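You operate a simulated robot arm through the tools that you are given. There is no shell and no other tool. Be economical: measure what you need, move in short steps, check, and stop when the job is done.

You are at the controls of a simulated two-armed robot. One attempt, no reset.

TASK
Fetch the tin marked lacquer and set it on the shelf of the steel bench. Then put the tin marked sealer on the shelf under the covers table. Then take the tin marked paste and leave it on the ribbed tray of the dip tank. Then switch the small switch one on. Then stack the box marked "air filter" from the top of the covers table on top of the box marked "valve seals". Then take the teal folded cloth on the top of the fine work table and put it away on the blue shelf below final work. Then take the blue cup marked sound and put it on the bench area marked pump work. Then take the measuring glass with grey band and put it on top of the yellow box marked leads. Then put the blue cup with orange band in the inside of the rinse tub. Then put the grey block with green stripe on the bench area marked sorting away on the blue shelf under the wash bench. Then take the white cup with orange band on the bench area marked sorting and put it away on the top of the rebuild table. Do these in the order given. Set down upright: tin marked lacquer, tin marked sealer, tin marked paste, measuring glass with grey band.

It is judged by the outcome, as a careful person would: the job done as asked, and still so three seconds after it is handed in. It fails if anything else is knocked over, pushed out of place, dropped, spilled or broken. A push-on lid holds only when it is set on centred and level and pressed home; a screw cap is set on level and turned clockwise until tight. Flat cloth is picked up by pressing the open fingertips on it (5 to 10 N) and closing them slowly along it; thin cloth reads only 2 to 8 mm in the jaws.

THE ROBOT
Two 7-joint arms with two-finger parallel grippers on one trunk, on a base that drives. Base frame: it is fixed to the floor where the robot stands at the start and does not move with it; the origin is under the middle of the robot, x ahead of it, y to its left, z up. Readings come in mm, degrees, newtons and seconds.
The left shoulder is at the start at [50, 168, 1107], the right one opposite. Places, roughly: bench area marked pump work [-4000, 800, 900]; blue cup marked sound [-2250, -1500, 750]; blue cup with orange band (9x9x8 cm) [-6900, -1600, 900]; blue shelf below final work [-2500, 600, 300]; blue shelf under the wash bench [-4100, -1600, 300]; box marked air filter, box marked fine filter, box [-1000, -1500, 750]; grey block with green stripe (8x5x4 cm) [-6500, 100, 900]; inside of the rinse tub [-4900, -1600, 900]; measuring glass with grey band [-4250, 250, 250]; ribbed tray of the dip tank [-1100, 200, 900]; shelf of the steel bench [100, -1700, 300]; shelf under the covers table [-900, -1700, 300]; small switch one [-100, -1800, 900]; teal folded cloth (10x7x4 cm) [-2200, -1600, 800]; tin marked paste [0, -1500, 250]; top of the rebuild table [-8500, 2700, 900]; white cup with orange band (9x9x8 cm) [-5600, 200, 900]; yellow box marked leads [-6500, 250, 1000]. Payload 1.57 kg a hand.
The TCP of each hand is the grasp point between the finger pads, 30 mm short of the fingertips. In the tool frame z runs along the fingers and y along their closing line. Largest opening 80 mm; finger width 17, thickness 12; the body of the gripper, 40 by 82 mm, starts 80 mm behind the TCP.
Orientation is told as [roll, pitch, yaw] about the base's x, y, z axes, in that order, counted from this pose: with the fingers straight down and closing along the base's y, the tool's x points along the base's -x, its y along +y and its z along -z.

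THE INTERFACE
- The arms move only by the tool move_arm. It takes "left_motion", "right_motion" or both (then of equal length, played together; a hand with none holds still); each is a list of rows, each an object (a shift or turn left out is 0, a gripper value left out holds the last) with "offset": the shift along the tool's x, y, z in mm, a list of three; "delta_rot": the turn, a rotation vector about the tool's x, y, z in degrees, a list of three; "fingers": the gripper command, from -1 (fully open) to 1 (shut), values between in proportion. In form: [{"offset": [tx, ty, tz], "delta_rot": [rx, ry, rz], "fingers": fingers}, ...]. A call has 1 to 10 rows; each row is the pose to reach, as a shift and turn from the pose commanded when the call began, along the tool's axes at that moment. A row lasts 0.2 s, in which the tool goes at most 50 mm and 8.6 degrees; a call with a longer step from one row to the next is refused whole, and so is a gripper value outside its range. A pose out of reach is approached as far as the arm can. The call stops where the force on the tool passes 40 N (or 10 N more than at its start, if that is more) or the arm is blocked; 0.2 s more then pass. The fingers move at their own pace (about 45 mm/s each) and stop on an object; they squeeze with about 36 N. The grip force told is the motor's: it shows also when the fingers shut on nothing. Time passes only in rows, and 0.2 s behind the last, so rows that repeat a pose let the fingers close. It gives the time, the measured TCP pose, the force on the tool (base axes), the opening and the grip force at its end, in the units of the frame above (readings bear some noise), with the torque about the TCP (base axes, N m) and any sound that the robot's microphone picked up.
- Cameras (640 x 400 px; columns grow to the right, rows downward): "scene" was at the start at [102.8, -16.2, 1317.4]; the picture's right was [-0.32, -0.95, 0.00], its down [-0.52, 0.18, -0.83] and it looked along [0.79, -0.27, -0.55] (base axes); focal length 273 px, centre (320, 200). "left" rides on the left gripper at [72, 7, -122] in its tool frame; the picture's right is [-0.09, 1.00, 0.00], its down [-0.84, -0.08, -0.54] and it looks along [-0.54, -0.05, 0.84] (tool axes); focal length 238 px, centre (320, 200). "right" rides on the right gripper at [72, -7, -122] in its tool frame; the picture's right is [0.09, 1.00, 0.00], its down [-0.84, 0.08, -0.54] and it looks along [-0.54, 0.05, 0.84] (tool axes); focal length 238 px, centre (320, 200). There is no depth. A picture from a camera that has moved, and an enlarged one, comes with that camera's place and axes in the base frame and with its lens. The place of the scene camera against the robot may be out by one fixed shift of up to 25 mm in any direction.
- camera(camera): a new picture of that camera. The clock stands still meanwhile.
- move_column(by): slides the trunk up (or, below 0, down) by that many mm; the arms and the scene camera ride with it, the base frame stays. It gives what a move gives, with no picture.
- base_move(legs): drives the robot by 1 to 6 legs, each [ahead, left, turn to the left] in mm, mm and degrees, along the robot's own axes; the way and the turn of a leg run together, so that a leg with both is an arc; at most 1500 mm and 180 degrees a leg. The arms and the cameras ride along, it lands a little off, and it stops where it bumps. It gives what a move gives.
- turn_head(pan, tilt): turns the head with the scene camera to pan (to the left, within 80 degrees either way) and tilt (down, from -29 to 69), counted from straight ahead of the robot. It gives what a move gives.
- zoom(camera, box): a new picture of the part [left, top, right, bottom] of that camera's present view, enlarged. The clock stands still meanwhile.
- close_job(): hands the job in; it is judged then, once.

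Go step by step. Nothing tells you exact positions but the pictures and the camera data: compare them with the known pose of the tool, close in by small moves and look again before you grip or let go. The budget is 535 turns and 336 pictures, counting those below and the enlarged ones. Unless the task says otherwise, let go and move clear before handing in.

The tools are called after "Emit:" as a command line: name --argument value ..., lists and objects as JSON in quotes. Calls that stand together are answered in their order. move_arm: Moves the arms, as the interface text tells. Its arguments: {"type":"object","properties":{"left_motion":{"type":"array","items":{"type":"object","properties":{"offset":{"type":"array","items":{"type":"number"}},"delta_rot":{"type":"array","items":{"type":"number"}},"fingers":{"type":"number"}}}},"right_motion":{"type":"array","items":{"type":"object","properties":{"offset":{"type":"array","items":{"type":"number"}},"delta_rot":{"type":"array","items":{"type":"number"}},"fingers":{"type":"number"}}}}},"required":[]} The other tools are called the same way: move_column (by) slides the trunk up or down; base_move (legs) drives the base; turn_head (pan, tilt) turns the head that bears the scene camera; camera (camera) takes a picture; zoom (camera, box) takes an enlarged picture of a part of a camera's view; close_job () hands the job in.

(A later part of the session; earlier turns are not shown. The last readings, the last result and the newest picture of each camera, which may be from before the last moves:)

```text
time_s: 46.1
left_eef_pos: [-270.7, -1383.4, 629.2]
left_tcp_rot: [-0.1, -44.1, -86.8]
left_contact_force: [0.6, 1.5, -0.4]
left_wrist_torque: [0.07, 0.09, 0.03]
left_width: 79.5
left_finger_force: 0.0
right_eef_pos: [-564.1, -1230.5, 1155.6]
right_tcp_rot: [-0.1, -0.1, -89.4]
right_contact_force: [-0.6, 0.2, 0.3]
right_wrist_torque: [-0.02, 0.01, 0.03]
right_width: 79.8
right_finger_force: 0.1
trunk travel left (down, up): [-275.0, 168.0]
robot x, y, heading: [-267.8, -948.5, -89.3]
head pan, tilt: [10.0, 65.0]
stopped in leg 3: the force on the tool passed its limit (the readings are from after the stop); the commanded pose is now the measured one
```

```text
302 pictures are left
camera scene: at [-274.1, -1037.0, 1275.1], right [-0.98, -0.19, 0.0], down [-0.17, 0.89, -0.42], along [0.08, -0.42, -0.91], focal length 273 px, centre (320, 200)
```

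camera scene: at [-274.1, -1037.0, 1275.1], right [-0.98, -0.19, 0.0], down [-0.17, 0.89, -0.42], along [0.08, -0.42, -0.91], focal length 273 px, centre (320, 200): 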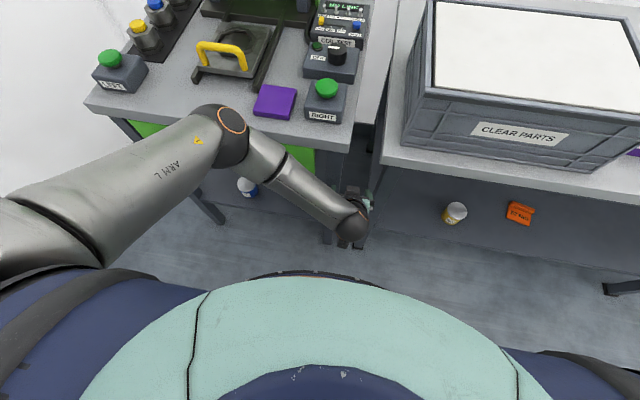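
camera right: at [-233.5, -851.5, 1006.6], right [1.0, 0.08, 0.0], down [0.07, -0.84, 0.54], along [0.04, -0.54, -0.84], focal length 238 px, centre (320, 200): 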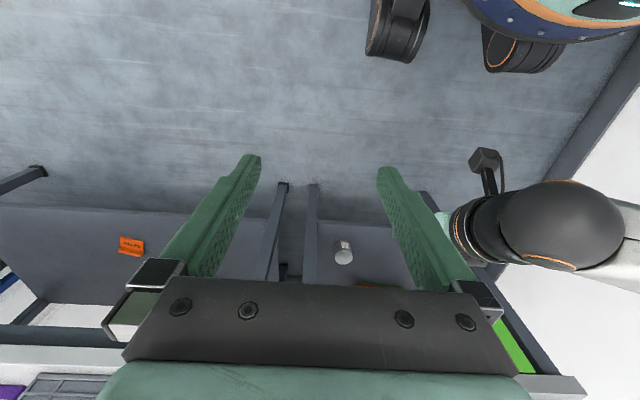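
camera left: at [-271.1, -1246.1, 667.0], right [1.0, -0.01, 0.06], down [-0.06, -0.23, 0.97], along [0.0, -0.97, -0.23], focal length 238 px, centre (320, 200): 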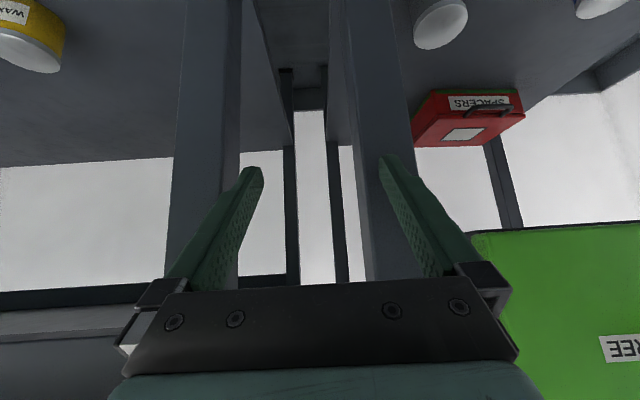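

Only a table leg was touched; nothing moved. Now back away (negative), then turn to the rack.

Emit:
base_move --legs '[[-755, 0, 0], [0, 0, 89.3]]'

Emit:
turn_head --pan 0 --tilt 30

Emit:
camera --camera "scene"

Emit:
camera --camera "left"

```text
time_s: 54.0
left_eef_pos: [155.9, -201.5, 627.4]
left_tcp_rot: [-0.2, -44.0, 2.4]
left_contact_force: [-0.2, -0.5, -0.6]
left_wrist_torque: [0.0, -0.02, 0.0]
left_width: 80.1
left_finger_force: 0.0
right_eef_pos: [1.3, -493.5, 1155.6]
right_tcp_rot: [0.1, -0.1, -0.1]
right_contact_force: [-0.2, -0.5, 1.0]
right_wrist_torque: [-0.02, -0.01, -0.02]
right_width: 80.0
right_finger_force: 0.0
trunk travel left (down, up): [-275.0, 168.0]
robot x, y, heading: [-276.3, -190.1, 0.1]
head pan, tilt: [10.0, 65.0]
```

```text
time_s: 55.0
left_eef_pos: [156.3, -201.5, 629.1]
left_tcp_rot: [-0.1, -43.9, 2.5]
left_contact_force: [-0.5, 0.1, -0.7]
left_wrist_torque: [0.01, 0.01, 0.03]
left_width: 80.0
left_finger_force: 0.0
right_eef_pos: [0.2, -493.0, 1155.3]
right_tcp_rot: [0.0, -0.1, -0.2]
right_contact_force: [0.1, 0.4, 0.0]
right_wrist_torque: [0.01, 0.0, 0.0]
right_width: 80.0
right_finger_force: 0.0
trunk travel left (down, up): [-275.0, 168.0]
robot x, y, heading: [-275.3, -189.1, -0.0]
head pan, tilt: [0.0, 30.0]
```

```text
301 pictures are left
camera scene: at [-168.3, -177.3, 1322.9], right [0.0, -1.0, 0.0], down [-0.5, 0.0, -0.87], along [0.87, 0.0, -0.5], focal length 273 px, centre (320, 200)
```

scene: 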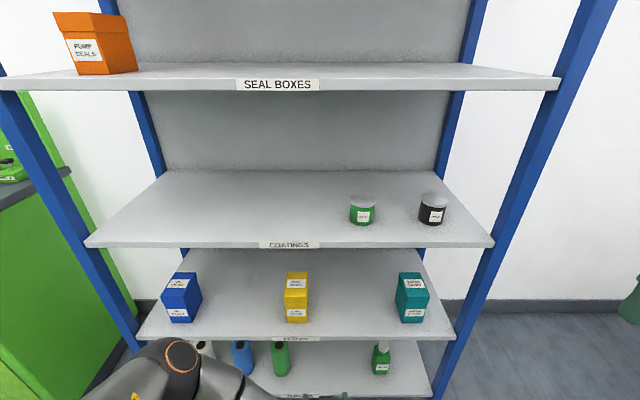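

```text
300 pictures are left
camera left: at [20.7, -200.0, 667.3], right [0.03, 1.0, 0.06], down [0.23, -0.07, 0.97], along [0.97, -0.01, -0.23], focal length 238 px, centre (320, 200)
```

left: 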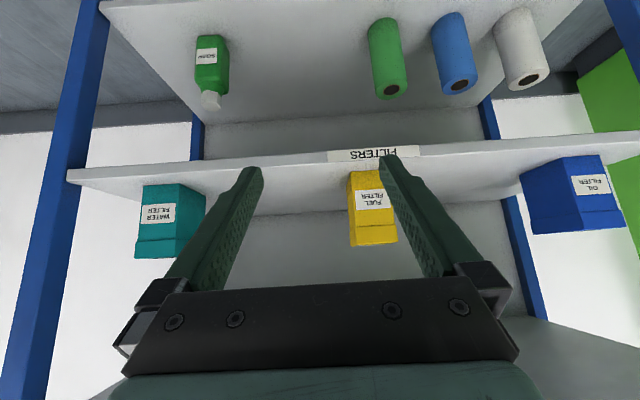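

Sealer is ahead (green). I raise the left hand to tin height and line up.

Emit:
move_arm --left_motion '[{"offset": [-36, -13, -19], "delta_rot": [0.2, 0, 0.2]}, {"offset": [-72, -26, -39], "delta_rot": [0.4, 0, 0.4]}, {"offset": [-108, -40, -58], "delta_rot": [0.6, 0, 0.6]}, {"offset": [-144, -53, -77], "delta_rot": [0.8, 0, 0.9]}, {"offset": [-180, -66, -97], "delta_rot": [1.0, 0, 1.1]}, {"offset": [-217, -80, -116], "delta_rot": [1.2, 0, 1.3]}, {"offset": [-253, -93, -135], "delta_rot": [1.4, 0, 1.5]}, {"offset": [-289, -106, -155], "delta_rot": [1.6, 0, 1.7]}, {"offset": [-289, -106, -155], "delta_rot": [1.6, 0, 1.7]}]'

Emit:
base_move --legs '[[100, 0, 0]]'

Emit:
camera --camera "left"

```text
time_s: 57.0
left_eef_pos: [263.1, -300.6, 941.0]
left_tcp_rot: [-0.1, -44.1, 0.0]
left_contact_force: [-0.4, 0.3, -0.3]
left_wrist_torque: [0.0, 0.03, -0.01]
left_width: 80.1
left_finger_force: 0.1
right_eef_pos: [-0.2, -493.7, 1155.3]
right_tcp_rot: [0.0, -0.2, 0.0]
right_contact_force: [0.3, -0.2, -0.6]
right_wrist_torque: [0.0, -0.01, -0.03]
right_width: 80.3
right_finger_force: 0.1
trunk travel left (down, up): [-275.0, 168.0]
robot x, y, heading: [-276.4, -191.0, 0.2]
head pan, tilt: [0.0, 30.0]
```

```text
time_s: 58.1
left_eef_pos: [360.2, -300.7, 940.4]
left_tcp_rot: [-0.1, -44.0, -0.1]
left_contact_force: [0.0, 0.2, 0.7]
left_wrist_torque: [-0.03, 0.0, 0.02]
left_width: 79.9
left_finger_force: 0.0
right_eef_pos: [96.4, -493.8, 1155.4]
right_tcp_rot: [0.0, 0.1, -0.2]
right_contact_force: [-0.5, 0.2, 0.4]
right_wrist_torque: [0.01, 0.01, 0.0]
right_width: 80.0
right_finger_force: 0.0
trunk travel left (down, up): [-275.0, 168.0]
robot x, y, heading: [-181.2, -187.3, -0.4]
head pan, tilt: [0.0, 30.0]
```

```text
299 pictures are left
camera left: at [224.3, -293.8, 979.3], right [0.07, 1.0, 0.06], down [0.23, -0.08, 0.97], along [0.97, -0.05, -0.23], focal length 238 px, centre (320, 200)
```

left: 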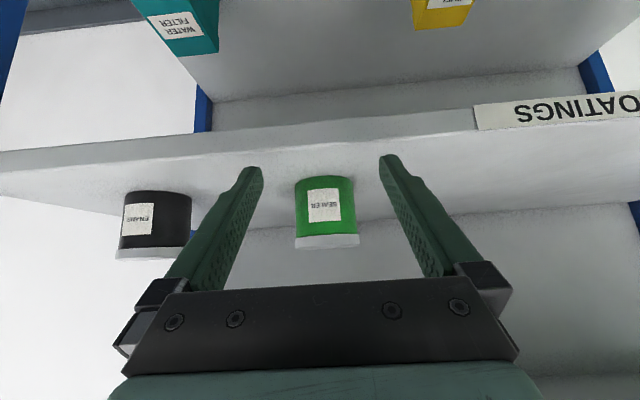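

Emit:
move_arm --left_motion '[{"offset": [-20, -1, 21]}, {"offset": [-40, -1, 41]}, {"offset": [-60, -1, 62]}, {"offset": [-79, -1, 82]}, {"offset": [-79, -1, 82]}]'

Emit:
camera --camera "left"

```text
time_s: 59.3
left_eef_pos: [472.9, -299.5, 936.8]
left_tcp_rot: [-0.1, -44.0, -0.2]
left_contact_force: [-0.3, 0.4, -0.3]
left_wrist_torque: [0.01, 0.02, 0.02]
left_width: 80.0
left_finger_force: 0.0
right_eef_pos: [94.6, -493.8, 1154.7]
right_tcp_rot: [0.0, 0.0, -0.2]
right_contact_force: [-0.3, 0.9, -0.2]
right_wrist_torque: [-0.03, 0.0, 0.05]
right_width: 80.0
right_finger_force: 0.2
trunk travel left (down, up): [-275.0, 168.0]
robot x, y, heading: [-180.8, -188.1, 0.0]
head pan, tilt: [0.0, 30.0]
```

```text
298 pictures are left
camera left: at [337.6, -292.2, 975.0], right [0.07, 1.0, 0.06], down [0.23, -0.08, 0.97], along [0.97, -0.05, -0.23], focal length 238 px, centre (320, 200)
```

left: 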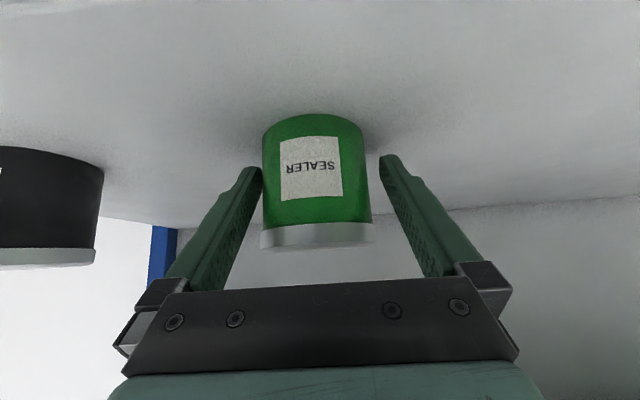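

Emit:
move_arm --left_motion '[{"offset": [0, -1.5, 0], "fingers": 1}, {"offset": [0, -1.5, 0], "fingers": 1}, {"offset": [0, -1.5, 0], "fingers": 1}, {"offset": [0, -1.5, 0], "fingers": 1}, {"offset": [-14, -1.5, -14]}, {"offset": [-28, -1.5, -29]}, {"offset": [0, -1.5, -56]}, {"offset": [27, -1.5, -82]}, {"offset": [54, -1.5, -108]}, {"offset": [80, -1.5, -133]}]'

Emit:
camera --camera "left"

```text
time_s: 61.5
left_eef_pos: [323.1, -305.5, 980.2]
left_tcp_rot: [0.0, -44.1, 0.1]
left_contact_force: [0.6, 1.3, -2.0]
left_wrist_torque: [-0.01, 0.0, 0.01]
left_width: 65.8
left_finger_force: 35.9
right_eef_pos: [95.0, -493.7, 1156.0]
right_tcp_rot: [0.0, -0.1, -0.2]
right_contact_force: [-0.3, -0.7, -0.2]
right_wrist_torque: [-0.01, -0.02, -0.01]
right_width: 80.0
right_finger_force: 0.2
trunk travel left (down, up): [-275.0, 168.0]
robot x, y, heading: [-186.1, -191.2, 0.1]
head pan, tilt: [0.0, 30.0]
```

```text
297 pictures are left
camera left: at [187.2, -298.0, 1020.0], right [0.07, 1.0, 0.06], down [0.22, -0.08, 0.97], along [0.97, -0.05, -0.23], focal length 238 px, centre (320, 200)
```

left: 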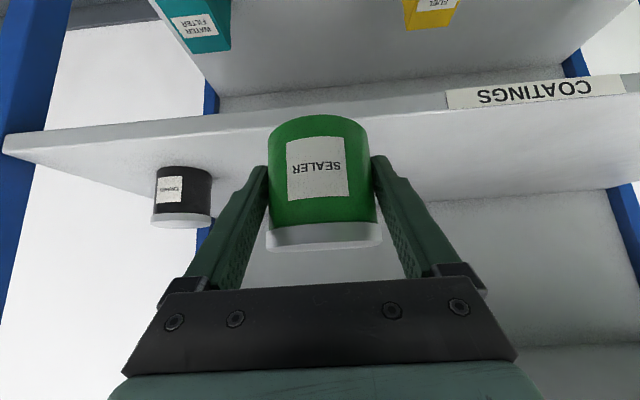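

Sealer in hand. I drive to face the covers table and lower the trunk.

Emit:
base_move --legs '[[-90, 0, 0], [0, 0, -90], [430, 0, 0], [0, -900, 0]]'

Emit:
move_column --by -270

Emit:
move_arm --left_motion '[{"offset": [17, 15, 31]}, {"offset": [34, 30, 62]}, {"offset": [51, 45, 93]}, {"offset": [68, 60, 124]}, {"offset": [86, 75, 155]}, {"offset": [103, 90, 186]}, {"offset": [120, 105, 216]}, {"offset": [120, 105, 216]}]'

Emit:
camera --camera "scene"

Emit:
camera --camera "left"

```text
time_s: 72.9
left_eef_pos: [-1253.2, -1132.1, 981.0]
left_tcp_rot: [-0.1, -44.0, -90.1]
left_contact_force: [-2.1, 0.2, -2.6]
left_wrist_torque: [0.0, -0.02, -0.02]
left_width: 65.9
left_finger_force: 36.5
right_eef_pos: [-1441.3, -904.6, 1154.6]
right_tcp_rot: [0.0, -0.1, -90.4]
right_contact_force: [0.5, -0.3, 0.3]
right_wrist_torque: [-0.01, 0.02, -0.03]
right_width: 80.0
right_finger_force: 0.2
trunk travel left (down, up): [-275.0, 168.0]
robot x, y, heading: [-1135.4, -624.4, -90.3]
head pan, tilt: [0.0, 30.0]
```

```text
time_s: 75.7
left_eef_pos: [-1250.5, -1132.2, 711.4]
left_tcp_rot: [0.0, -43.9, -90.0]
left_contact_force: [0.8, 0.4, -1.7]
left_wrist_torque: [0.01, -0.02, 0.0]
left_width: 66.0
left_finger_force: 35.7
right_eef_pos: [-1439.7, -905.1, 885.0]
right_tcp_rot: [0.0, 0.0, -90.4]
right_contact_force: [0.4, -0.8, 1.0]
right_wrist_torque: [0.01, 0.01, -0.01]
right_width: 79.8
right_finger_force: 0.0
trunk travel left (down, up): [-5.0, 438.0]
robot x, y, heading: [-1136.0, -628.2, -90.0]
head pan, tilt: [0.0, 30.0]
```

```text
time_s: 77.5
left_eef_pos: [-1149.6, -1199.1, 474.5]
left_tcp_rot: [-0.1, -44.0, -90.1]
left_contact_force: [0.7, -0.2, -2.6]
left_wrist_torque: [0.03, -0.02, 0.0]
left_width: 66.0
left_finger_force: 36.0
right_eef_pos: [-1439.4, -904.7, 885.7]
right_tcp_rot: [-0.1, -0.1, -90.4]
right_contact_force: [0.3, 0.5, -0.1]
right_wrist_torque: [0.01, -0.01, 0.0]
right_width: 79.8
right_finger_force: 0.2
trunk travel left (down, up): [-5.0, 438.0]
robot x, y, heading: [-1138.1, -626.0, -90.4]
head pan, tilt: [0.0, 30.0]
```

```text
296 pictures are left
camera scene: at [-1157.4, -746.4, 1052.9], right [-1.0, 0.0, 0.0], down [0.0, 0.5, -0.87], along [0.0, -0.87, -0.5], focal length 273 px, centre (320, 200)
```

scene: 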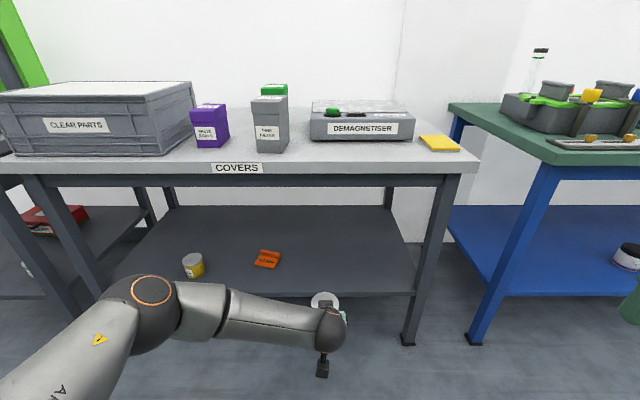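

```text
295 pictures are left
camera left: at [-1141.4, -1062.4, 512.2], right [1.0, -0.07, 0.06], down [-0.08, -0.23, 0.97], along [-0.05, -0.97, -0.23], focal length 238 px, centre (320, 200)
```

left: 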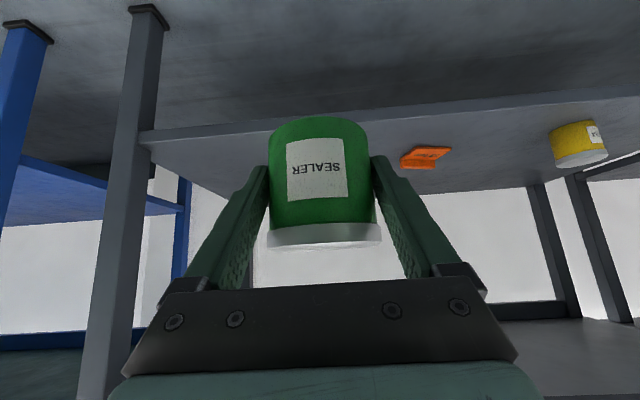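

Same shelf height. Drive in 225 and then lower onto the shelf at about (-1150,-1475).

Emit:
base_move --legs '[[225, 0, 0]]'

Emit:
move_arm --left_motion '[{"offset": [8, 0, 28]}, {"offset": [17, 0, 56]}, {"offset": [25, 0, 84]}, {"offset": [33, 0, 108]}, {"offset": [42, 0, 117]}, {"offset": [46, 0, 121]}, {"offset": [46, 0, 121]}]'

Emit:
camera --camera "left"

```text
time_s: 79.2
left_eef_pos: [-1149.4, -1418.5, 473.3]
left_tcp_rot: [-0.1, -44.0, -89.9]
left_contact_force: [-0.1, 0.2, -2.6]
left_wrist_torque: [0.01, 0.01, 0.0]
left_width: 65.8
left_finger_force: 35.9
right_eef_pos: [-1439.3, -1124.2, 886.5]
right_tcp_rot: [0.0, -0.1, -90.2]
right_contact_force: [0.0, 0.4, -0.3]
right_wrist_torque: [-0.03, 0.05, 0.02]
right_width: 79.9
right_finger_force: 0.1
trunk travel left (down, up): [-5.0, 438.0]
robot x, y, heading: [-1133.1, -848.7, -90.3]
head pan, tilt: [0.0, 30.0]
```

```text
time_s: 80.8
left_eef_pos: [-1146.0, -1461.8, 360.6]
left_tcp_rot: [-0.1, -44.0, -90.2]
left_contact_force: [-0.5, -0.6, -2.5]
left_wrist_torque: [0.04, -0.01, -0.01]
left_width: 66.0
left_finger_force: 36.2
left hand out of reach, approached as far as the arm can: row 5, 6, 7
right_eef_pos: [-1440.5, -1124.8, 885.7]
right_tcp_rot: [0.1, -0.1, -90.2]
right_contact_force: [-0.6, 0.3, -0.1]
right_wrist_torque: [0.01, 0.01, 0.0]
right_width: 80.0
right_finger_force: 0.0
trunk travel left (down, up): [-5.0, 438.0]
robot x, y, heading: [-1135.6, -845.5, -89.9]
head pan, tilt: [0.0, 30.0]
```

```text
294 pictures are left
camera left: at [-1136.8, -1324.3, 399.3], right [1.0, -0.07, 0.06], down [-0.08, -0.23, 0.97], along [-0.05, -0.97, -0.23], focal length 238 px, centre (320, 200)
```

left: 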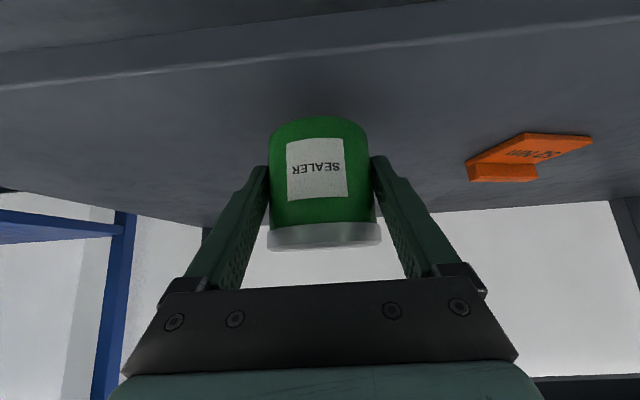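

Reach limit; I move the base 45 forward and then lower.

Emit:
base_move --legs '[[45, 0, 0]]'

Emit:
move_arm --left_motion '[{"offset": [6, 0, 0]}, {"offset": [12, 0, 3]}, {"offset": [16, 0, 4]}, {"offset": [18, 0, 6]}, {"offset": [18, 0, 6]}]'

```text
time_s: 81.7
left_eef_pos: [-1145.8, -1505.8, 361.2]
left_tcp_rot: [-0.2, -44.0, -90.1]
left_contact_force: [0.1, -0.1, -2.2]
left_wrist_torque: [0.01, 0.02, -0.01]
left_width: 65.8
left_finger_force: 35.9
right_eef_pos: [-1440.2, -1169.4, 885.8]
right_tcp_rot: [0.0, -0.1, -90.2]
right_contact_force: [0.2, 0.4, -0.3]
right_wrist_torque: [-0.04, 0.0, 0.0]
right_width: 80.0
right_finger_force: 0.0
trunk travel left (down, up): [-5.0, 438.0]
robot x, y, heading: [-1136.0, -888.7, -89.8]
head pan, tilt: [0.0, 30.0]
```

```text
time_s: 82.9
left_eef_pos: [-1127.1, -1506.1, 351.4]
left_tcp_rot: [0.8, -44.9, -89.8]
left_contact_force: [-0.2, 0.3, -1.4]
left_wrist_torque: [0.03, 0.03, 0.02]
left_width: 65.7
left_finger_force: 35.8
left hand out of reach, approached as far as the arm can: row 3, 4, 5
right_eef_pos: [-1439.8, -1168.0, 886.9]
right_tcp_rot: [0.0, -0.1, -90.2]
right_contact_force: [0.0, 0.6, -0.5]
right_wrist_torque: [-0.01, -0.02, -0.01]
right_width: 80.2
right_finger_force: 0.0
trunk travel left (down, up): [-5.0, 438.0]
robot x, y, heading: [-1136.1, -893.3, -90.1]
head pan, tilt: [0.0, 30.0]
```

Emit:
move_arm --left_motion '[{"offset": [8, 0, -8]}, {"offset": [16, 0, -16]}, {"offset": [24, 0, -24]}, {"offset": [24, 0, -24]}]'

```text
time_s: 84.1
left_eef_pos: [-1104.9, -1491.4, 329.5]
left_tcp_rot: [3.1, -44.4, -90.1]
left_contact_force: [-1.9, -0.3, 6.4]
left_wrist_torque: [-0.06, 0.28, 0.0]
left_width: 65.2
left_finger_force: 36.1
left hand out of reach, approached as far as the arm can: row 1, 2, 3, 4
right_eef_pos: [-1440.3, -1167.3, 885.4]
right_tcp_rot: [0.0, -0.2, -90.2]
right_contact_force: [0.7, -0.5, -0.7]
right_wrist_torque: [-0.04, -0.01, -0.03]
right_width: 80.1
right_finger_force: 0.0
trunk travel left (down, up): [-5.0, 438.0]
robot x, y, heading: [-1139.1, -889.5, -90.1]
head pan, tilt: [0.0, 30.0]
stopped in row 4 (left hand): the arm was blocked; the commanded pose is now the measured one
```

Emit:
camera --camera "left"

Emit:
camera --camera "scene"

```text
293 pictures are left
camera left: at [-1104.9, -1354.6, 366.8], right [0.99, -0.03, 0.1], down [-0.11, -0.22, 0.97], along [0.0, -0.97, -0.22], focal length 238 px, centre (320, 200)
```

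left: 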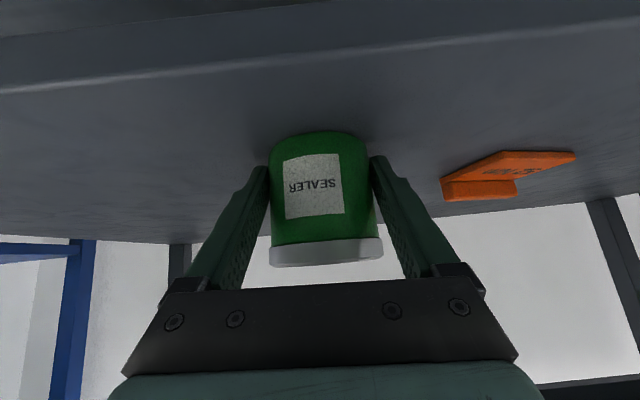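

```text
292 pictures are left
camera scene: at [-1157.5, -1009.2, 1052.8], right [-1.0, 0.0, 0.0], down [0.0, 0.5, -0.87], along [0.0, -0.87, -0.5], focal length 273 px, centre (320, 200)
```

scene: 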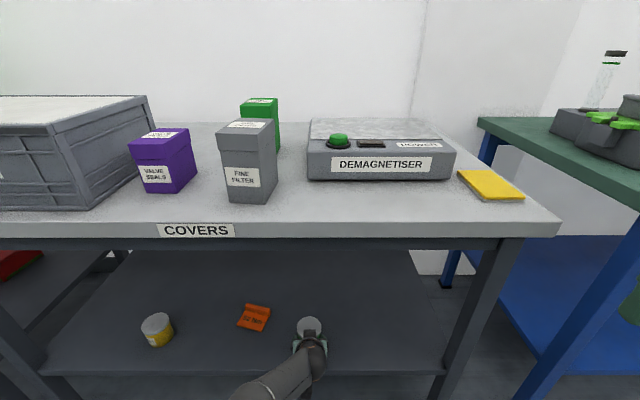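

The tin is on the shelf. Release, wait, and look before backing out with the base.

Emit:
move_arm --left_motion '[{"fingers": -1}, {"fingers": -1}, {"fingers": -1}]'

Emit:
camera --camera "left"

```text
time_s: 84.9
left_eef_pos: [-1103.9, -1492.6, 329.5]
left_tcp_rot: [3.1, -44.4, -89.9]
left_contact_force: [8.1, -1.7, 9.9]
left_wrist_torque: [-0.24, 0.19, 0.17]
left_width: 73.1
left_finger_force: 0.0
right_eef_pos: [-1439.2, -1167.2, 885.7]
right_tcp_rot: [0.0, -0.1, -90.2]
right_contact_force: [0.5, 0.0, -0.2]
right_wrist_torque: [-0.02, 0.04, -0.04]
right_width: 79.9
right_finger_force: 0.0
trunk travel left (down, up): [-5.0, 438.0]
robot x, y, heading: [-1133.6, -893.8, -90.0]
head pan, tilt: [0.0, 30.0]
```

```text
291 pictures are left
camera left: at [-1104.1, -1354.6, 367.1], right [0.99, -0.03, 0.1], down [-0.11, -0.22, 0.97], along [0.0, -0.97, -0.22], focal length 238 px, centre (320, 200)
```

left: 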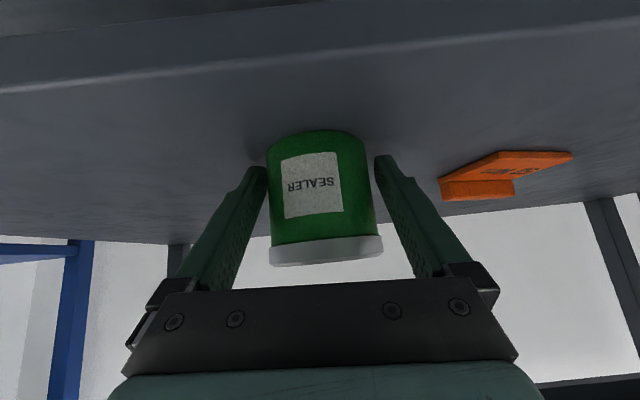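

Emit:
move_arm --left_motion '[{"offset": [-1, -3, -1], "fingers": -1}, {"offset": [-1, -4, -1]}, {"offset": [-1, -4, -1]}]'

Emit:
camera --camera "left"

```text
time_s: 85.7
left_eef_pos: [-1112.4, -1489.3, 329.0]
left_tcp_rot: [2.6, -44.1, -90.0]
left_contact_force: [2.5, 6.3, 9.9]
left_wrist_torque: [-0.01, 0.31, -0.22]
left_width: 78.0
left_finger_force: 0.0
right_eef_pos: [-1439.9, -1167.4, 885.7]
right_tcp_rot: [0.0, -0.2, -90.2]
right_contact_force: [-0.7, -0.7, -0.2]
right_wrist_torque: [-0.02, 0.0, -0.01]
right_width: 80.0
right_finger_force: 0.1
trunk travel left (down, up): [-5.0, 438.0]
robot x, y, heading: [-1135.8, -891.3, -90.0]
head pan, tilt: [0.0, 30.0]
```

```text
290 pictures are left
camera left: at [-1111.7, -1352.0, 367.6], right [0.99, -0.03, 0.1], down [-0.1, -0.23, 0.97], along [-0.01, -0.97, -0.23], focal length 238 px, centre (320, 200)
```

left: 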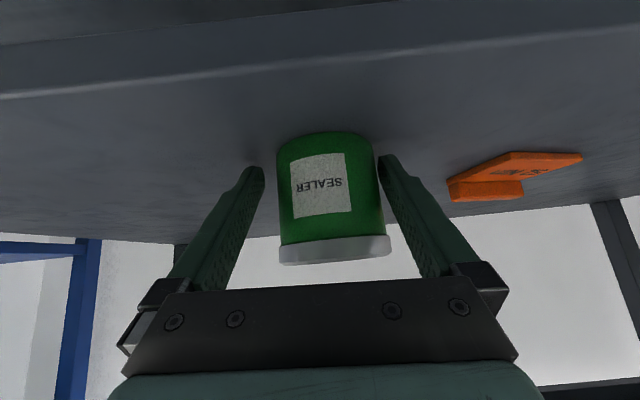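

Emit:
move_arm --left_motion '[{"offset": [-3, 2, -4], "fingers": -1}, {"offset": [-4, 2, -5]}]'

Emit:
base_move --legs '[[-150, 0, 0]]'

Emit:
camera --camera "left"

```text
time_s: 86.3
left_eef_pos: [-1109.2, -1489.6, 333.3]
left_tcp_rot: [3.1, -44.1, -89.8]
left_contact_force: [-0.6, -0.1, 0.2]
left_wrist_torque: [0.01, 0.0, 0.01]
left_width: 80.0
left_finger_force: 0.1
right_eef_pos: [-1439.8, -1168.9, 886.5]
right_tcp_rot: [-0.1, 0.0, -90.2]
right_contact_force: [0.4, 0.7, 0.1]
right_wrist_torque: [0.01, 0.05, 0.0]
right_width: 80.0
right_finger_force: 0.0
trunk travel left (down, up): [-5.0, 438.0]
robot x, y, heading: [-1136.5, -893.2, -90.2]
head pan, tilt: [0.0, 30.0]
```

```text
time_s: 87.7
left_eef_pos: [-1110.3, -1340.6, 335.1]
left_tcp_rot: [3.0, -44.2, -89.9]
left_contact_force: [0.3, 0.7, 0.0]
left_wrist_torque: [0.02, 0.0, -0.01]
left_width: 79.9
left_finger_force: 0.1
right_eef_pos: [-1440.5, -1018.2, 884.7]
right_tcp_rot: [0.0, -0.2, -90.1]
right_contact_force: [-0.8, 0.2, -1.0]
right_wrist_torque: [-0.02, 0.01, 0.0]
right_width: 80.0
right_finger_force: 0.0
trunk travel left (down, up): [-5.0, 438.0]
robot x, y, heading: [-1135.6, -743.2, -90.1]
head pan, tilt: [0.0, 30.0]
```

```text
289 pictures are left
camera left: at [-1108.5, -1203.1, 373.6], right [0.99, -0.03, 0.1], down [-0.1, -0.23, 0.97], along [-0.01, -0.97, -0.23], focal length 238 px, centre (320, 200)
```

left: 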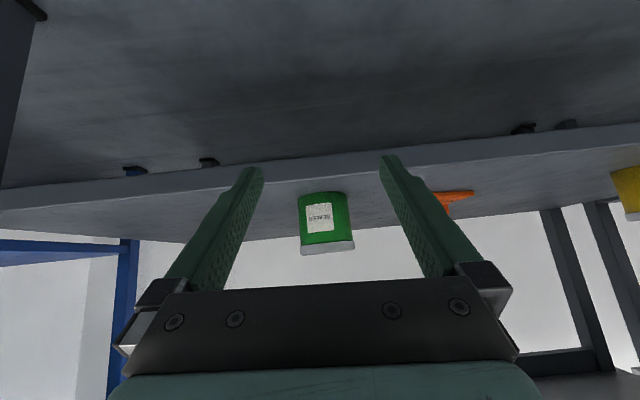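

Sealer stands. Next the paste: fix the hand tilt, raise it, and drive left in front of the steel bench.

Emit:
move_arm --left_motion '[{"offset": [-19, 0, -20], "delta_rot": [0.6, 0, -0.6]}, {"offset": [-38, 0, -40], "delta_rot": [1.2, 0, -1.2]}, {"offset": [-57, 0, -60], "delta_rot": [1.8, 0, -1.7]}, {"offset": [-76, 0, -79], "delta_rot": [1.8, 0, -1.7]}]'

Emit:
base_move --legs '[[0, 1060, 0]]'

Emit:
camera --camera "left"

Emit:
camera --camera "scene"

```text
time_s: 88.7
left_eef_pos: [-1112.0, -1338.7, 443.7]
left_tcp_rot: [-0.6, -44.2, -87.6]
left_contact_force: [0.3, 0.0, 0.1]
left_wrist_torque: [0.0, -0.01, 0.0]
left_width: 79.6
left_finger_force: 0.1
right_eef_pos: [-1439.9, -1019.1, 886.4]
right_tcp_rot: [-0.1, 0.0, -90.2]
right_contact_force: [-0.3, 0.4, 0.2]
right_wrist_torque: [-0.02, 0.03, 0.0]
right_width: 79.8
right_finger_force: 0.2
trunk travel left (down, up): [-5.0, 438.0]
robot x, y, heading: [-1135.1, -741.5, -89.9]
head pan, tilt: [0.0, 30.0]
```

```text
time_s: 94.1
left_eef_pos: [-51.3, -1337.2, 444.1]
left_tcp_rot: [-0.4, -44.2, -87.1]
left_contact_force: [-0.1, 0.0, 0.2]
left_wrist_torque: [-0.04, 0.01, 0.0]
left_width: 80.0
left_finger_force: 0.1
right_eef_pos: [-380.1, -1017.0, 885.5]
right_tcp_rot: [0.0, -0.1, -89.7]
right_contact_force: [0.4, -0.9, -0.7]
right_wrist_torque: [0.03, 0.0, -0.03]
right_width: 79.9
right_finger_force: 0.1
trunk travel left (down, up): [-5.0, 438.0]
robot x, y, heading: [-77.1, -737.1, -89.7]
head pan, tilt: [0.0, 30.0]
```

```text
288 pictures are left
camera left: at [-49.2, -1199.3, 482.6], right [1.0, -0.02, 0.06], down [-0.06, -0.22, 0.97], along [-0.01, -0.97, -0.23], focal length 238 px, centre (320, 200)
```

left: 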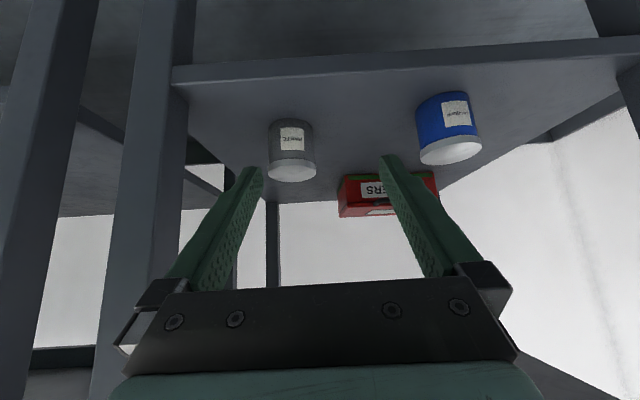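

```text
287 pictures are left
camera scene: at [-98.6, -856.2, 1053.0], right [-1.0, -0.01, 0.0], down [0.0, 0.5, -0.87], along [0.01, -0.87, -0.5], focal length 273 px, centre (320, 200)
```

scene: 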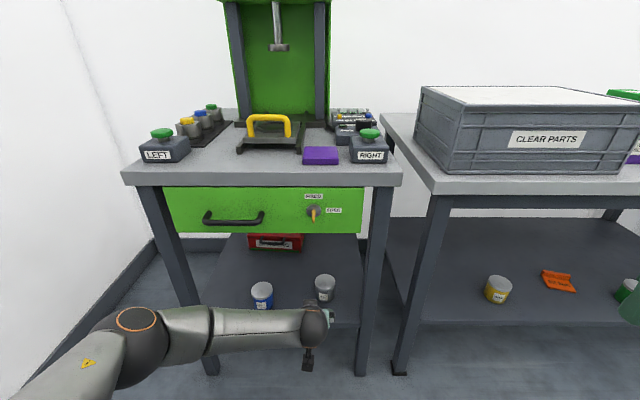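

Paste is at about (-85,-1480). Align the hand and descend to grasp height in front of the shelf, then drive in.

Emit:
move_arm --left_motion '[{"offset": [16, -9, 16], "delta_rot": [0.5, 0, 0.5]}, {"offset": [32, -18, 33], "delta_rot": [1, 0, 1]}, {"offset": [48, -27, 50], "delta_rot": [1.5, 0, 1.5]}, {"offset": [64, -35, 66], "delta_rot": [1.9, 0, 1.9]}, {"offset": [64, -35, 66], "delta_rot": [1.9, 0, 1.9]}]'

Emit:
camera --camera "left"

```text
time_s: 95.3
left_eef_pos: [-85.7, -1336.4, 351.2]
left_tcp_rot: [-0.7, -44.2, -89.7]
left_contact_force: [-0.5, -0.5, -0.4]
left_wrist_torque: [0.02, 0.01, -0.01]
left_width: 80.0
left_finger_force: 0.1
right_eef_pos: [-380.2, -1016.7, 885.3]
right_tcp_rot: [-0.1, -0.2, -89.7]
right_contact_force: [-0.7, 0.4, 0.3]
right_wrist_torque: [-0.02, 0.01, 0.0]
right_width: 80.0
right_finger_force: 0.0
trunk travel left (down, up): [-5.0, 438.0]
robot x, y, heading: [-77.8, -735.4, -89.5]
head pan, tilt: [0.0, 30.0]
```

```text
286 pictures are left
camera left: at [-77.4, -1199.1, 390.2], right [1.0, -0.07, 0.06], down [-0.07, -0.22, 0.97], along [-0.06, -0.97, -0.23], focal length 238 px, centre (320, 200)
```

left: 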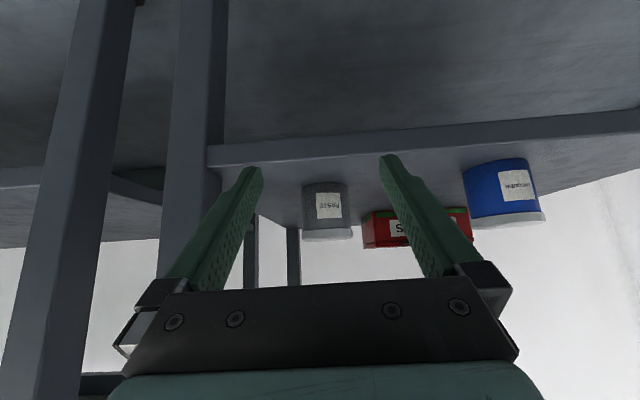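

Emit:
base_move --legs '[[130, 0, 0]]'

Emit:
camera --camera "left"

```text
time_s: 96.6
left_eef_pos: [-84.0, -1460.7, 352.1]
left_tcp_rot: [-0.6, -44.2, -89.7]
left_contact_force: [0.1, 0.0, 0.2]
left_wrist_torque: [-0.01, -0.02, 0.02]
left_width: 80.1
left_finger_force: 0.1
right_eef_pos: [-378.7, -1141.9, 886.5]
right_tcp_rot: [-0.1, 0.0, -89.7]
right_contact_force: [-0.3, 1.0, 0.2]
right_wrist_torque: [-0.01, 0.01, 0.0]
right_width: 80.1
right_finger_force: 0.0
trunk travel left (down, up): [-5.0, 438.0]
robot x, y, heading: [-77.7, -861.0, -89.4]
head pan, tilt: [0.0, 30.0]
```

```text
285 pictures are left
camera left: at [-75.6, -1323.1, 390.3], right [1.0, -0.07, 0.06], down [-0.07, -0.22, 0.97], along [-0.05, -0.97, -0.23], focal length 238 px, centre (320, 200)
```

left: 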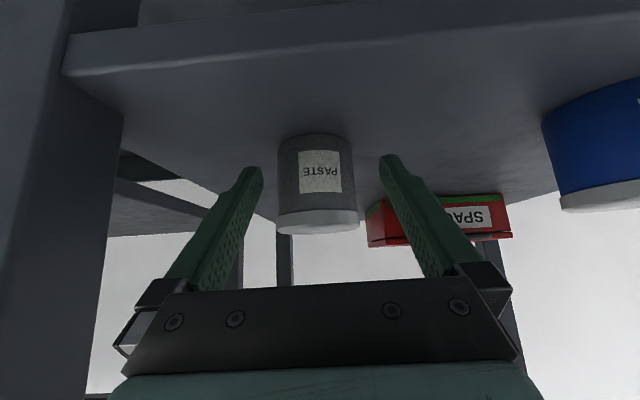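

Emit:
base_move --legs '[[46, -3, 0]]'

Emit:
camera --camera "left"

```text
time_s: 97.5
left_eef_pos: [-86.5, -1507.2, 353.2]
left_tcp_rot: [-0.6, -44.2, -89.7]
left_contact_force: [0.9, -0.4, -0.5]
left_wrist_torque: [0.0, -0.01, -0.02]
left_width: 79.9
left_finger_force: 0.1
right_eef_pos: [-381.7, -1186.9, 886.6]
right_tcp_rot: [0.0, -0.2, -89.7]
right_contact_force: [-0.1, -0.6, -0.1]
right_wrist_torque: [-0.03, 0.03, 0.03]
right_width: 80.0
right_finger_force: 0.1
trunk travel left (down, up): [-5.0, 438.0]
robot x, y, heading: [-83.9, -904.0, -89.7]
head pan, tilt: [0.0, 30.0]
```

```text
284 pictures are left
camera left: at [-78.4, -1369.3, 390.3], right [1.0, -0.07, 0.06], down [-0.07, -0.22, 0.97], along [-0.05, -0.97, -0.23], focal length 238 px, centre (320, 200)
```

left: 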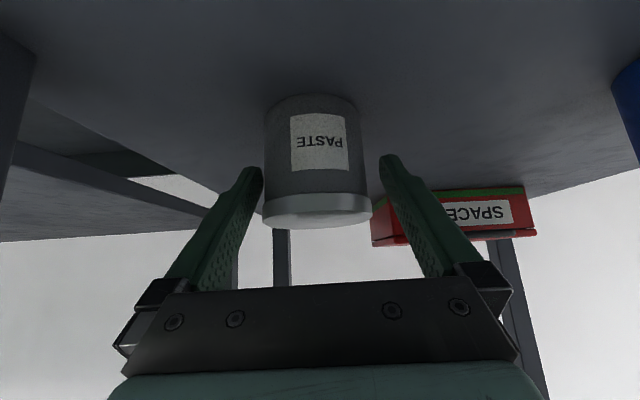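

Emit:
move_arm --left_motion '[{"offset": [3, 0, 3]}, {"offset": [5, 0, 5]}, {"offset": [5, 0, 5], "fingers": 1}, {"offset": [5, 0, 5], "fingers": 1}, {"offset": [5, 0, 5], "fingers": 1}, {"offset": [5, 0, 5], "fingers": 1}]'

Emit:
camera --camera "left"

```text
time_s: 98.9
left_eef_pos: [-85.9, -1506.3, 345.0]
left_tcp_rot: [-0.6, -44.2, -89.7]
left_contact_force: [-1.2, 0.0, -0.7]
left_wrist_torque: [0.05, 0.06, -0.01]
left_width: 65.3
left_finger_force: 36.2
right_eef_pos: [-381.4, -1187.8, 886.1]
right_tcp_rot: [0.0, -0.2, -89.6]
right_contact_force: [-0.4, 0.7, -0.1]
right_wrist_torque: [0.01, 0.0, 0.02]
right_width: 80.3
right_finger_force: 0.2
trunk travel left (down, up): [-5.0, 438.0]
robot x, y, heading: [-79.0, -907.1, -89.8]
head pan, tilt: [0.0, 30.0]
```

```text
283 pictures are left
camera left: at [-78.2, -1368.7, 382.5], right [1.0, -0.07, 0.06], down [-0.07, -0.22, 0.97], along [-0.05, -0.97, -0.23], focal length 238 px, centre (320, 200)
```

left: 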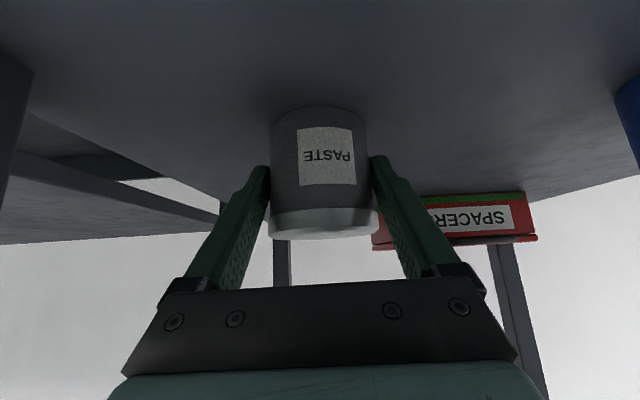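

Gripped. Lift, back off, raise the trunk.

Emit:
move_arm --left_motion '[{"offset": [-14, 0, -14]}, {"offset": [-28, 0, -29]}, {"offset": [-42, 0, -43]}, {"offset": [-56, 0, -58]}]'

Emit:
base_move --legs '[[-280, 0, 0], [0, -300, 0]]'

Emit:
move_column --by 270

Emit:
camera --camera "left"

```text
time_s: 99.9
left_eef_pos: [-86.3, -1505.6, 425.7]
left_tcp_rot: [-0.5, -44.2, -89.7]
left_contact_force: [-0.3, 0.0, -2.5]
left_wrist_torque: [0.01, 0.02, -0.01]
left_width: 65.5
left_finger_force: 35.7
right_eef_pos: [-381.7, -1188.0, 886.5]
right_tcp_rot: [0.0, 0.0, -89.7]
right_contact_force: [-0.9, -0.7, 0.8]
right_wrist_torque: [0.01, -0.02, 0.0]
right_width: 80.1
right_finger_force: 0.1
trunk travel left (down, up): [-5.0, 438.0]
robot x, y, heading: [-78.0, -907.6, -89.7]
head pan, tilt: [0.0, 30.0]
```

```text
time_s: 103.5
left_eef_pos: [-384.8, -1220.9, 424.5]
left_tcp_rot: [-0.6, -44.1, -89.8]
left_contact_force: [0.4, -0.2, -1.9]
left_wrist_torque: [0.04, 0.04, 0.02]
left_width: 65.5
left_finger_force: 36.0
right_eef_pos: [-677.9, -901.9, 885.2]
right_tcp_rot: [0.0, -0.1, -89.8]
right_contact_force: [1.1, 0.5, -0.4]
right_wrist_torque: [-0.01, 0.0, 0.04]
right_width: 80.0
right_finger_force: 0.0
trunk travel left (down, up): [-5.0, 438.0]
robot x, y, heading: [-376.5, -624.6, -89.6]
head pan, tilt: [0.0, 30.0]
```

```text
time_s: 106.2
left_eef_pos: [-385.2, -1221.5, 696.1]
left_tcp_rot: [-0.6, -44.3, -89.8]
left_contact_force: [-0.6, 0.8, -3.1]
left_wrist_torque: [-0.01, -0.03, 0.0]
left_width: 65.9
left_finger_force: 35.5
right_eef_pos: [-678.5, -902.8, 1155.5]
right_tcp_rot: [0.0, -0.1, -89.8]
right_contact_force: [-1.1, -0.2, -0.4]
right_wrist_torque: [0.0, -0.02, 0.02]
right_width: 80.2
right_finger_force: 0.1
trunk travel left (down, up): [-275.0, 168.0]
robot x, y, heading: [-374.9, -620.3, -89.8]
head pan, tilt: [0.0, 30.0]
```

```text
282 pictures are left
camera left: at [-376.7, -1085.0, 733.3], right [1.0, -0.07, 0.06], down [-0.07, -0.22, 0.97], along [-0.05, -0.97, -0.23], focal length 238 px, centre (320, 200)
```

left: 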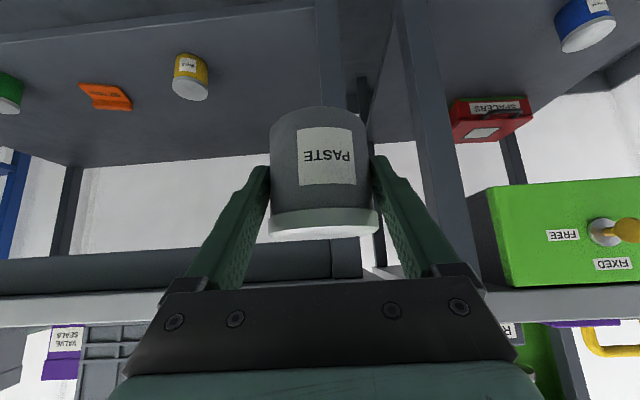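

Raise the hand, turn around to face the dip tank and look.

Emit:
move_arm --left_motion '[{"offset": [-15, 0, -37]}, {"offset": [-31, 0, -75]}, {"offset": [-46, 0, -112]}, {"offset": [-62, 0, -150]}, {"offset": [-77, 0, -187]}, {"offset": [-92, 0, -224]}, {"offset": [-108, 0, -262]}, {"offset": [-123, 0, -299]}]'

Emit:
base_move --legs '[[0, 0, -90], [400, 0, 0], [0, 0, -90]]'

Emit:
camera --camera "scene"

Emit:
camera --camera "left"

```text
time_s: 108.0
left_eef_pos: [-381.5, -1100.6, 995.1]
left_tcp_rot: [-0.5, -44.2, -89.8]
left_contact_force: [-0.9, 1.0, -1.6]
left_wrist_torque: [0.02, -0.01, 0.0]
left_width: 65.3
left_finger_force: 35.8
right_eef_pos: [-679.7, -903.1, 1155.6]
right_tcp_rot: [0.0, -0.1, -89.8]
right_contact_force: [-0.4, 0.0, -0.1]
right_wrist_torque: [-0.03, -0.01, 0.01]
right_width: 80.1
right_finger_force: 0.0
trunk travel left (down, up): [-275.0, 168.0]
robot x, y, heading: [-378.3, -623.0, -89.7]
head pan, tilt: [0.0, 30.0]
```

```text
time_s: 118.3
left_eef_pos: [-751.2, -149.1, 994.8]
left_tcp_rot: [-0.5, -44.2, 86.9]
left_contact_force: [1.1, 0.1, -2.5]
left_wrist_torque: [-0.03, -0.01, 0.03]
left_width: 65.5
left_finger_force: 35.8
right_eef_pos: [-467.2, -363.8, 1155.0]
right_tcp_rot: [-0.1, -0.1, 86.8]
right_contact_force: [-0.3, -0.4, 0.3]
right_wrist_torque: [-0.01, -0.01, 0.01]
right_width: 79.8
right_finger_force: 0.0
trunk travel left (down, up): [-275.0, 168.0]
robot x, y, heading: [-784.5, -621.3, 87.1]
head pan, tilt: [0.0, 30.0]
```

```text
281 pictures are left
camera scene: at [-799.6, -481.5, 1322.9], right [1.0, -0.05, 0.0], down [-0.03, -0.5, -0.87], along [0.05, 0.86, -0.5], focal length 273 px, centre (320, 200)
```

scene: 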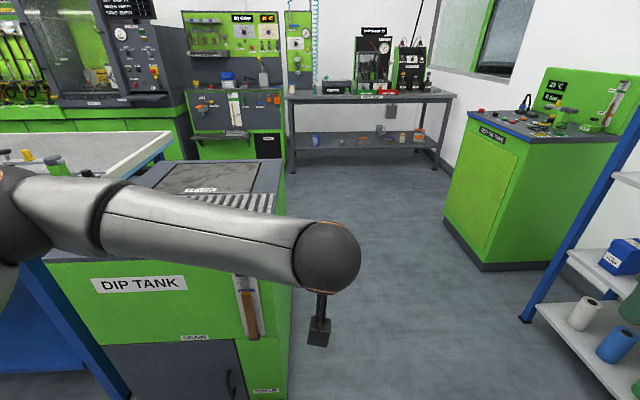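

```text
280 pictures are left
camera left: at [-766.3, -283.0, 1034.0], right [-0.99, 0.13, 0.06], down [0.08, 0.22, 0.97], along [0.11, 0.97, -0.23], focal length 238 px, centre (320, 200)
```

left: 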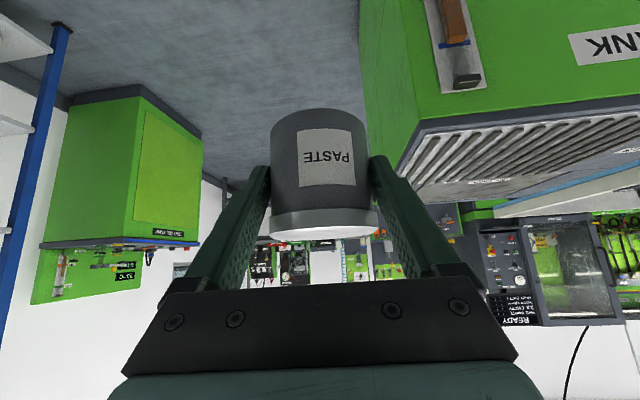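

I shift left in front of the tray and straighten the heading.

Emit:
base_move --legs '[[0, 280, 3]]'

Emit:
turn_head --pan -15 --tilt 35

Emit:
camera --camera "scene"

Emit:
camera --camera "left"

Emit:
camera --camera "right"

```text
time_s: 120.3
left_eef_pos: [-1061.0, -138.7, 994.8]
left_tcp_rot: [-0.6, -44.1, 89.6]
left_contact_force: [0.9, 0.2, -2.9]
left_wrist_torque: [-0.02, 0.01, -0.03]
left_width: 65.6
left_finger_force: 35.8
right_eef_pos: [-766.9, -339.1, 1155.9]
right_tcp_rot: [0.1, -0.1, 89.7]
right_contact_force: [-0.4, 0.1, 0.1]
right_wrist_torque: [0.01, 0.03, -0.01]
right_width: 79.9
right_finger_force: 0.1
trunk travel left (down, up): [-275.0, 168.0]
robot x, y, heading: [-1070.0, -612.7, 89.7]
head pan, tilt: [0.0, 30.0]
```

```text
time_s: 121.1
left_eef_pos: [-1062.1, -138.7, 994.8]
left_tcp_rot: [-0.5, -44.2, 89.7]
left_contact_force: [-1.2, -0.9, -1.8]
left_wrist_torque: [-0.02, -0.02, -0.03]
left_width: 65.6
left_finger_force: 36.1
right_eef_pos: [-766.3, -339.6, 1156.1]
right_tcp_rot: [0.0, -0.1, 89.7]
right_contact_force: [0.2, 0.6, 0.2]
right_wrist_torque: [-0.02, 0.03, -0.01]
right_width: 80.2
right_finger_force: 0.1
trunk travel left (down, up): [-275.0, 168.0]
robot x, y, heading: [-1071.3, -616.7, 90.1]
head pan, tilt: [-15.0, 35.0]
```

```text
279 pictures are left
camera scene: at [-1069.4, -478.6, 1315.2], right [0.97, -0.26, 0.0], down [-0.15, -0.55, -0.82], along [0.21, 0.79, -0.57], focal length 273 px, centre (320, 200)
```

scene: 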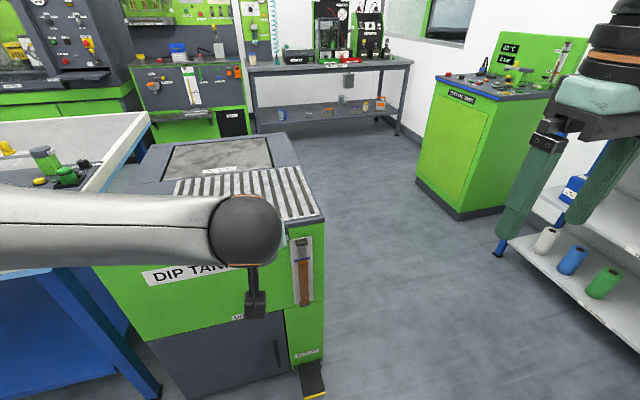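

```text
278 pictures are left
camera left: at [-1069.3, -274.4, 1034.0], right [-1.0, 0.08, 0.06], down [0.07, 0.22, 0.97], along [0.06, 0.97, -0.23], focal length 238 px, centre (320, 200)
```

left: 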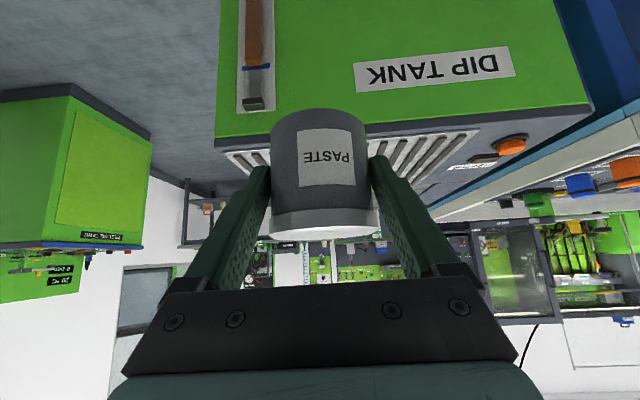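

```text
277 pictures are left
camera right: at [-760.7, -412.5, 1276.7], right [-1.0, -0.09, 0.0], down [-0.07, 0.84, 0.54], along [-0.05, 0.54, -0.84], focal length 238 px, centre (320, 200)
```

right: 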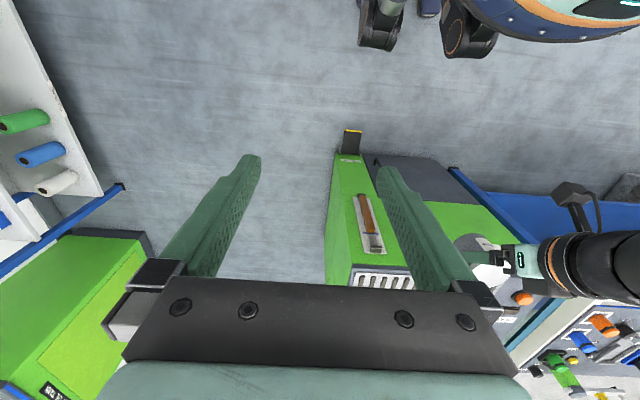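

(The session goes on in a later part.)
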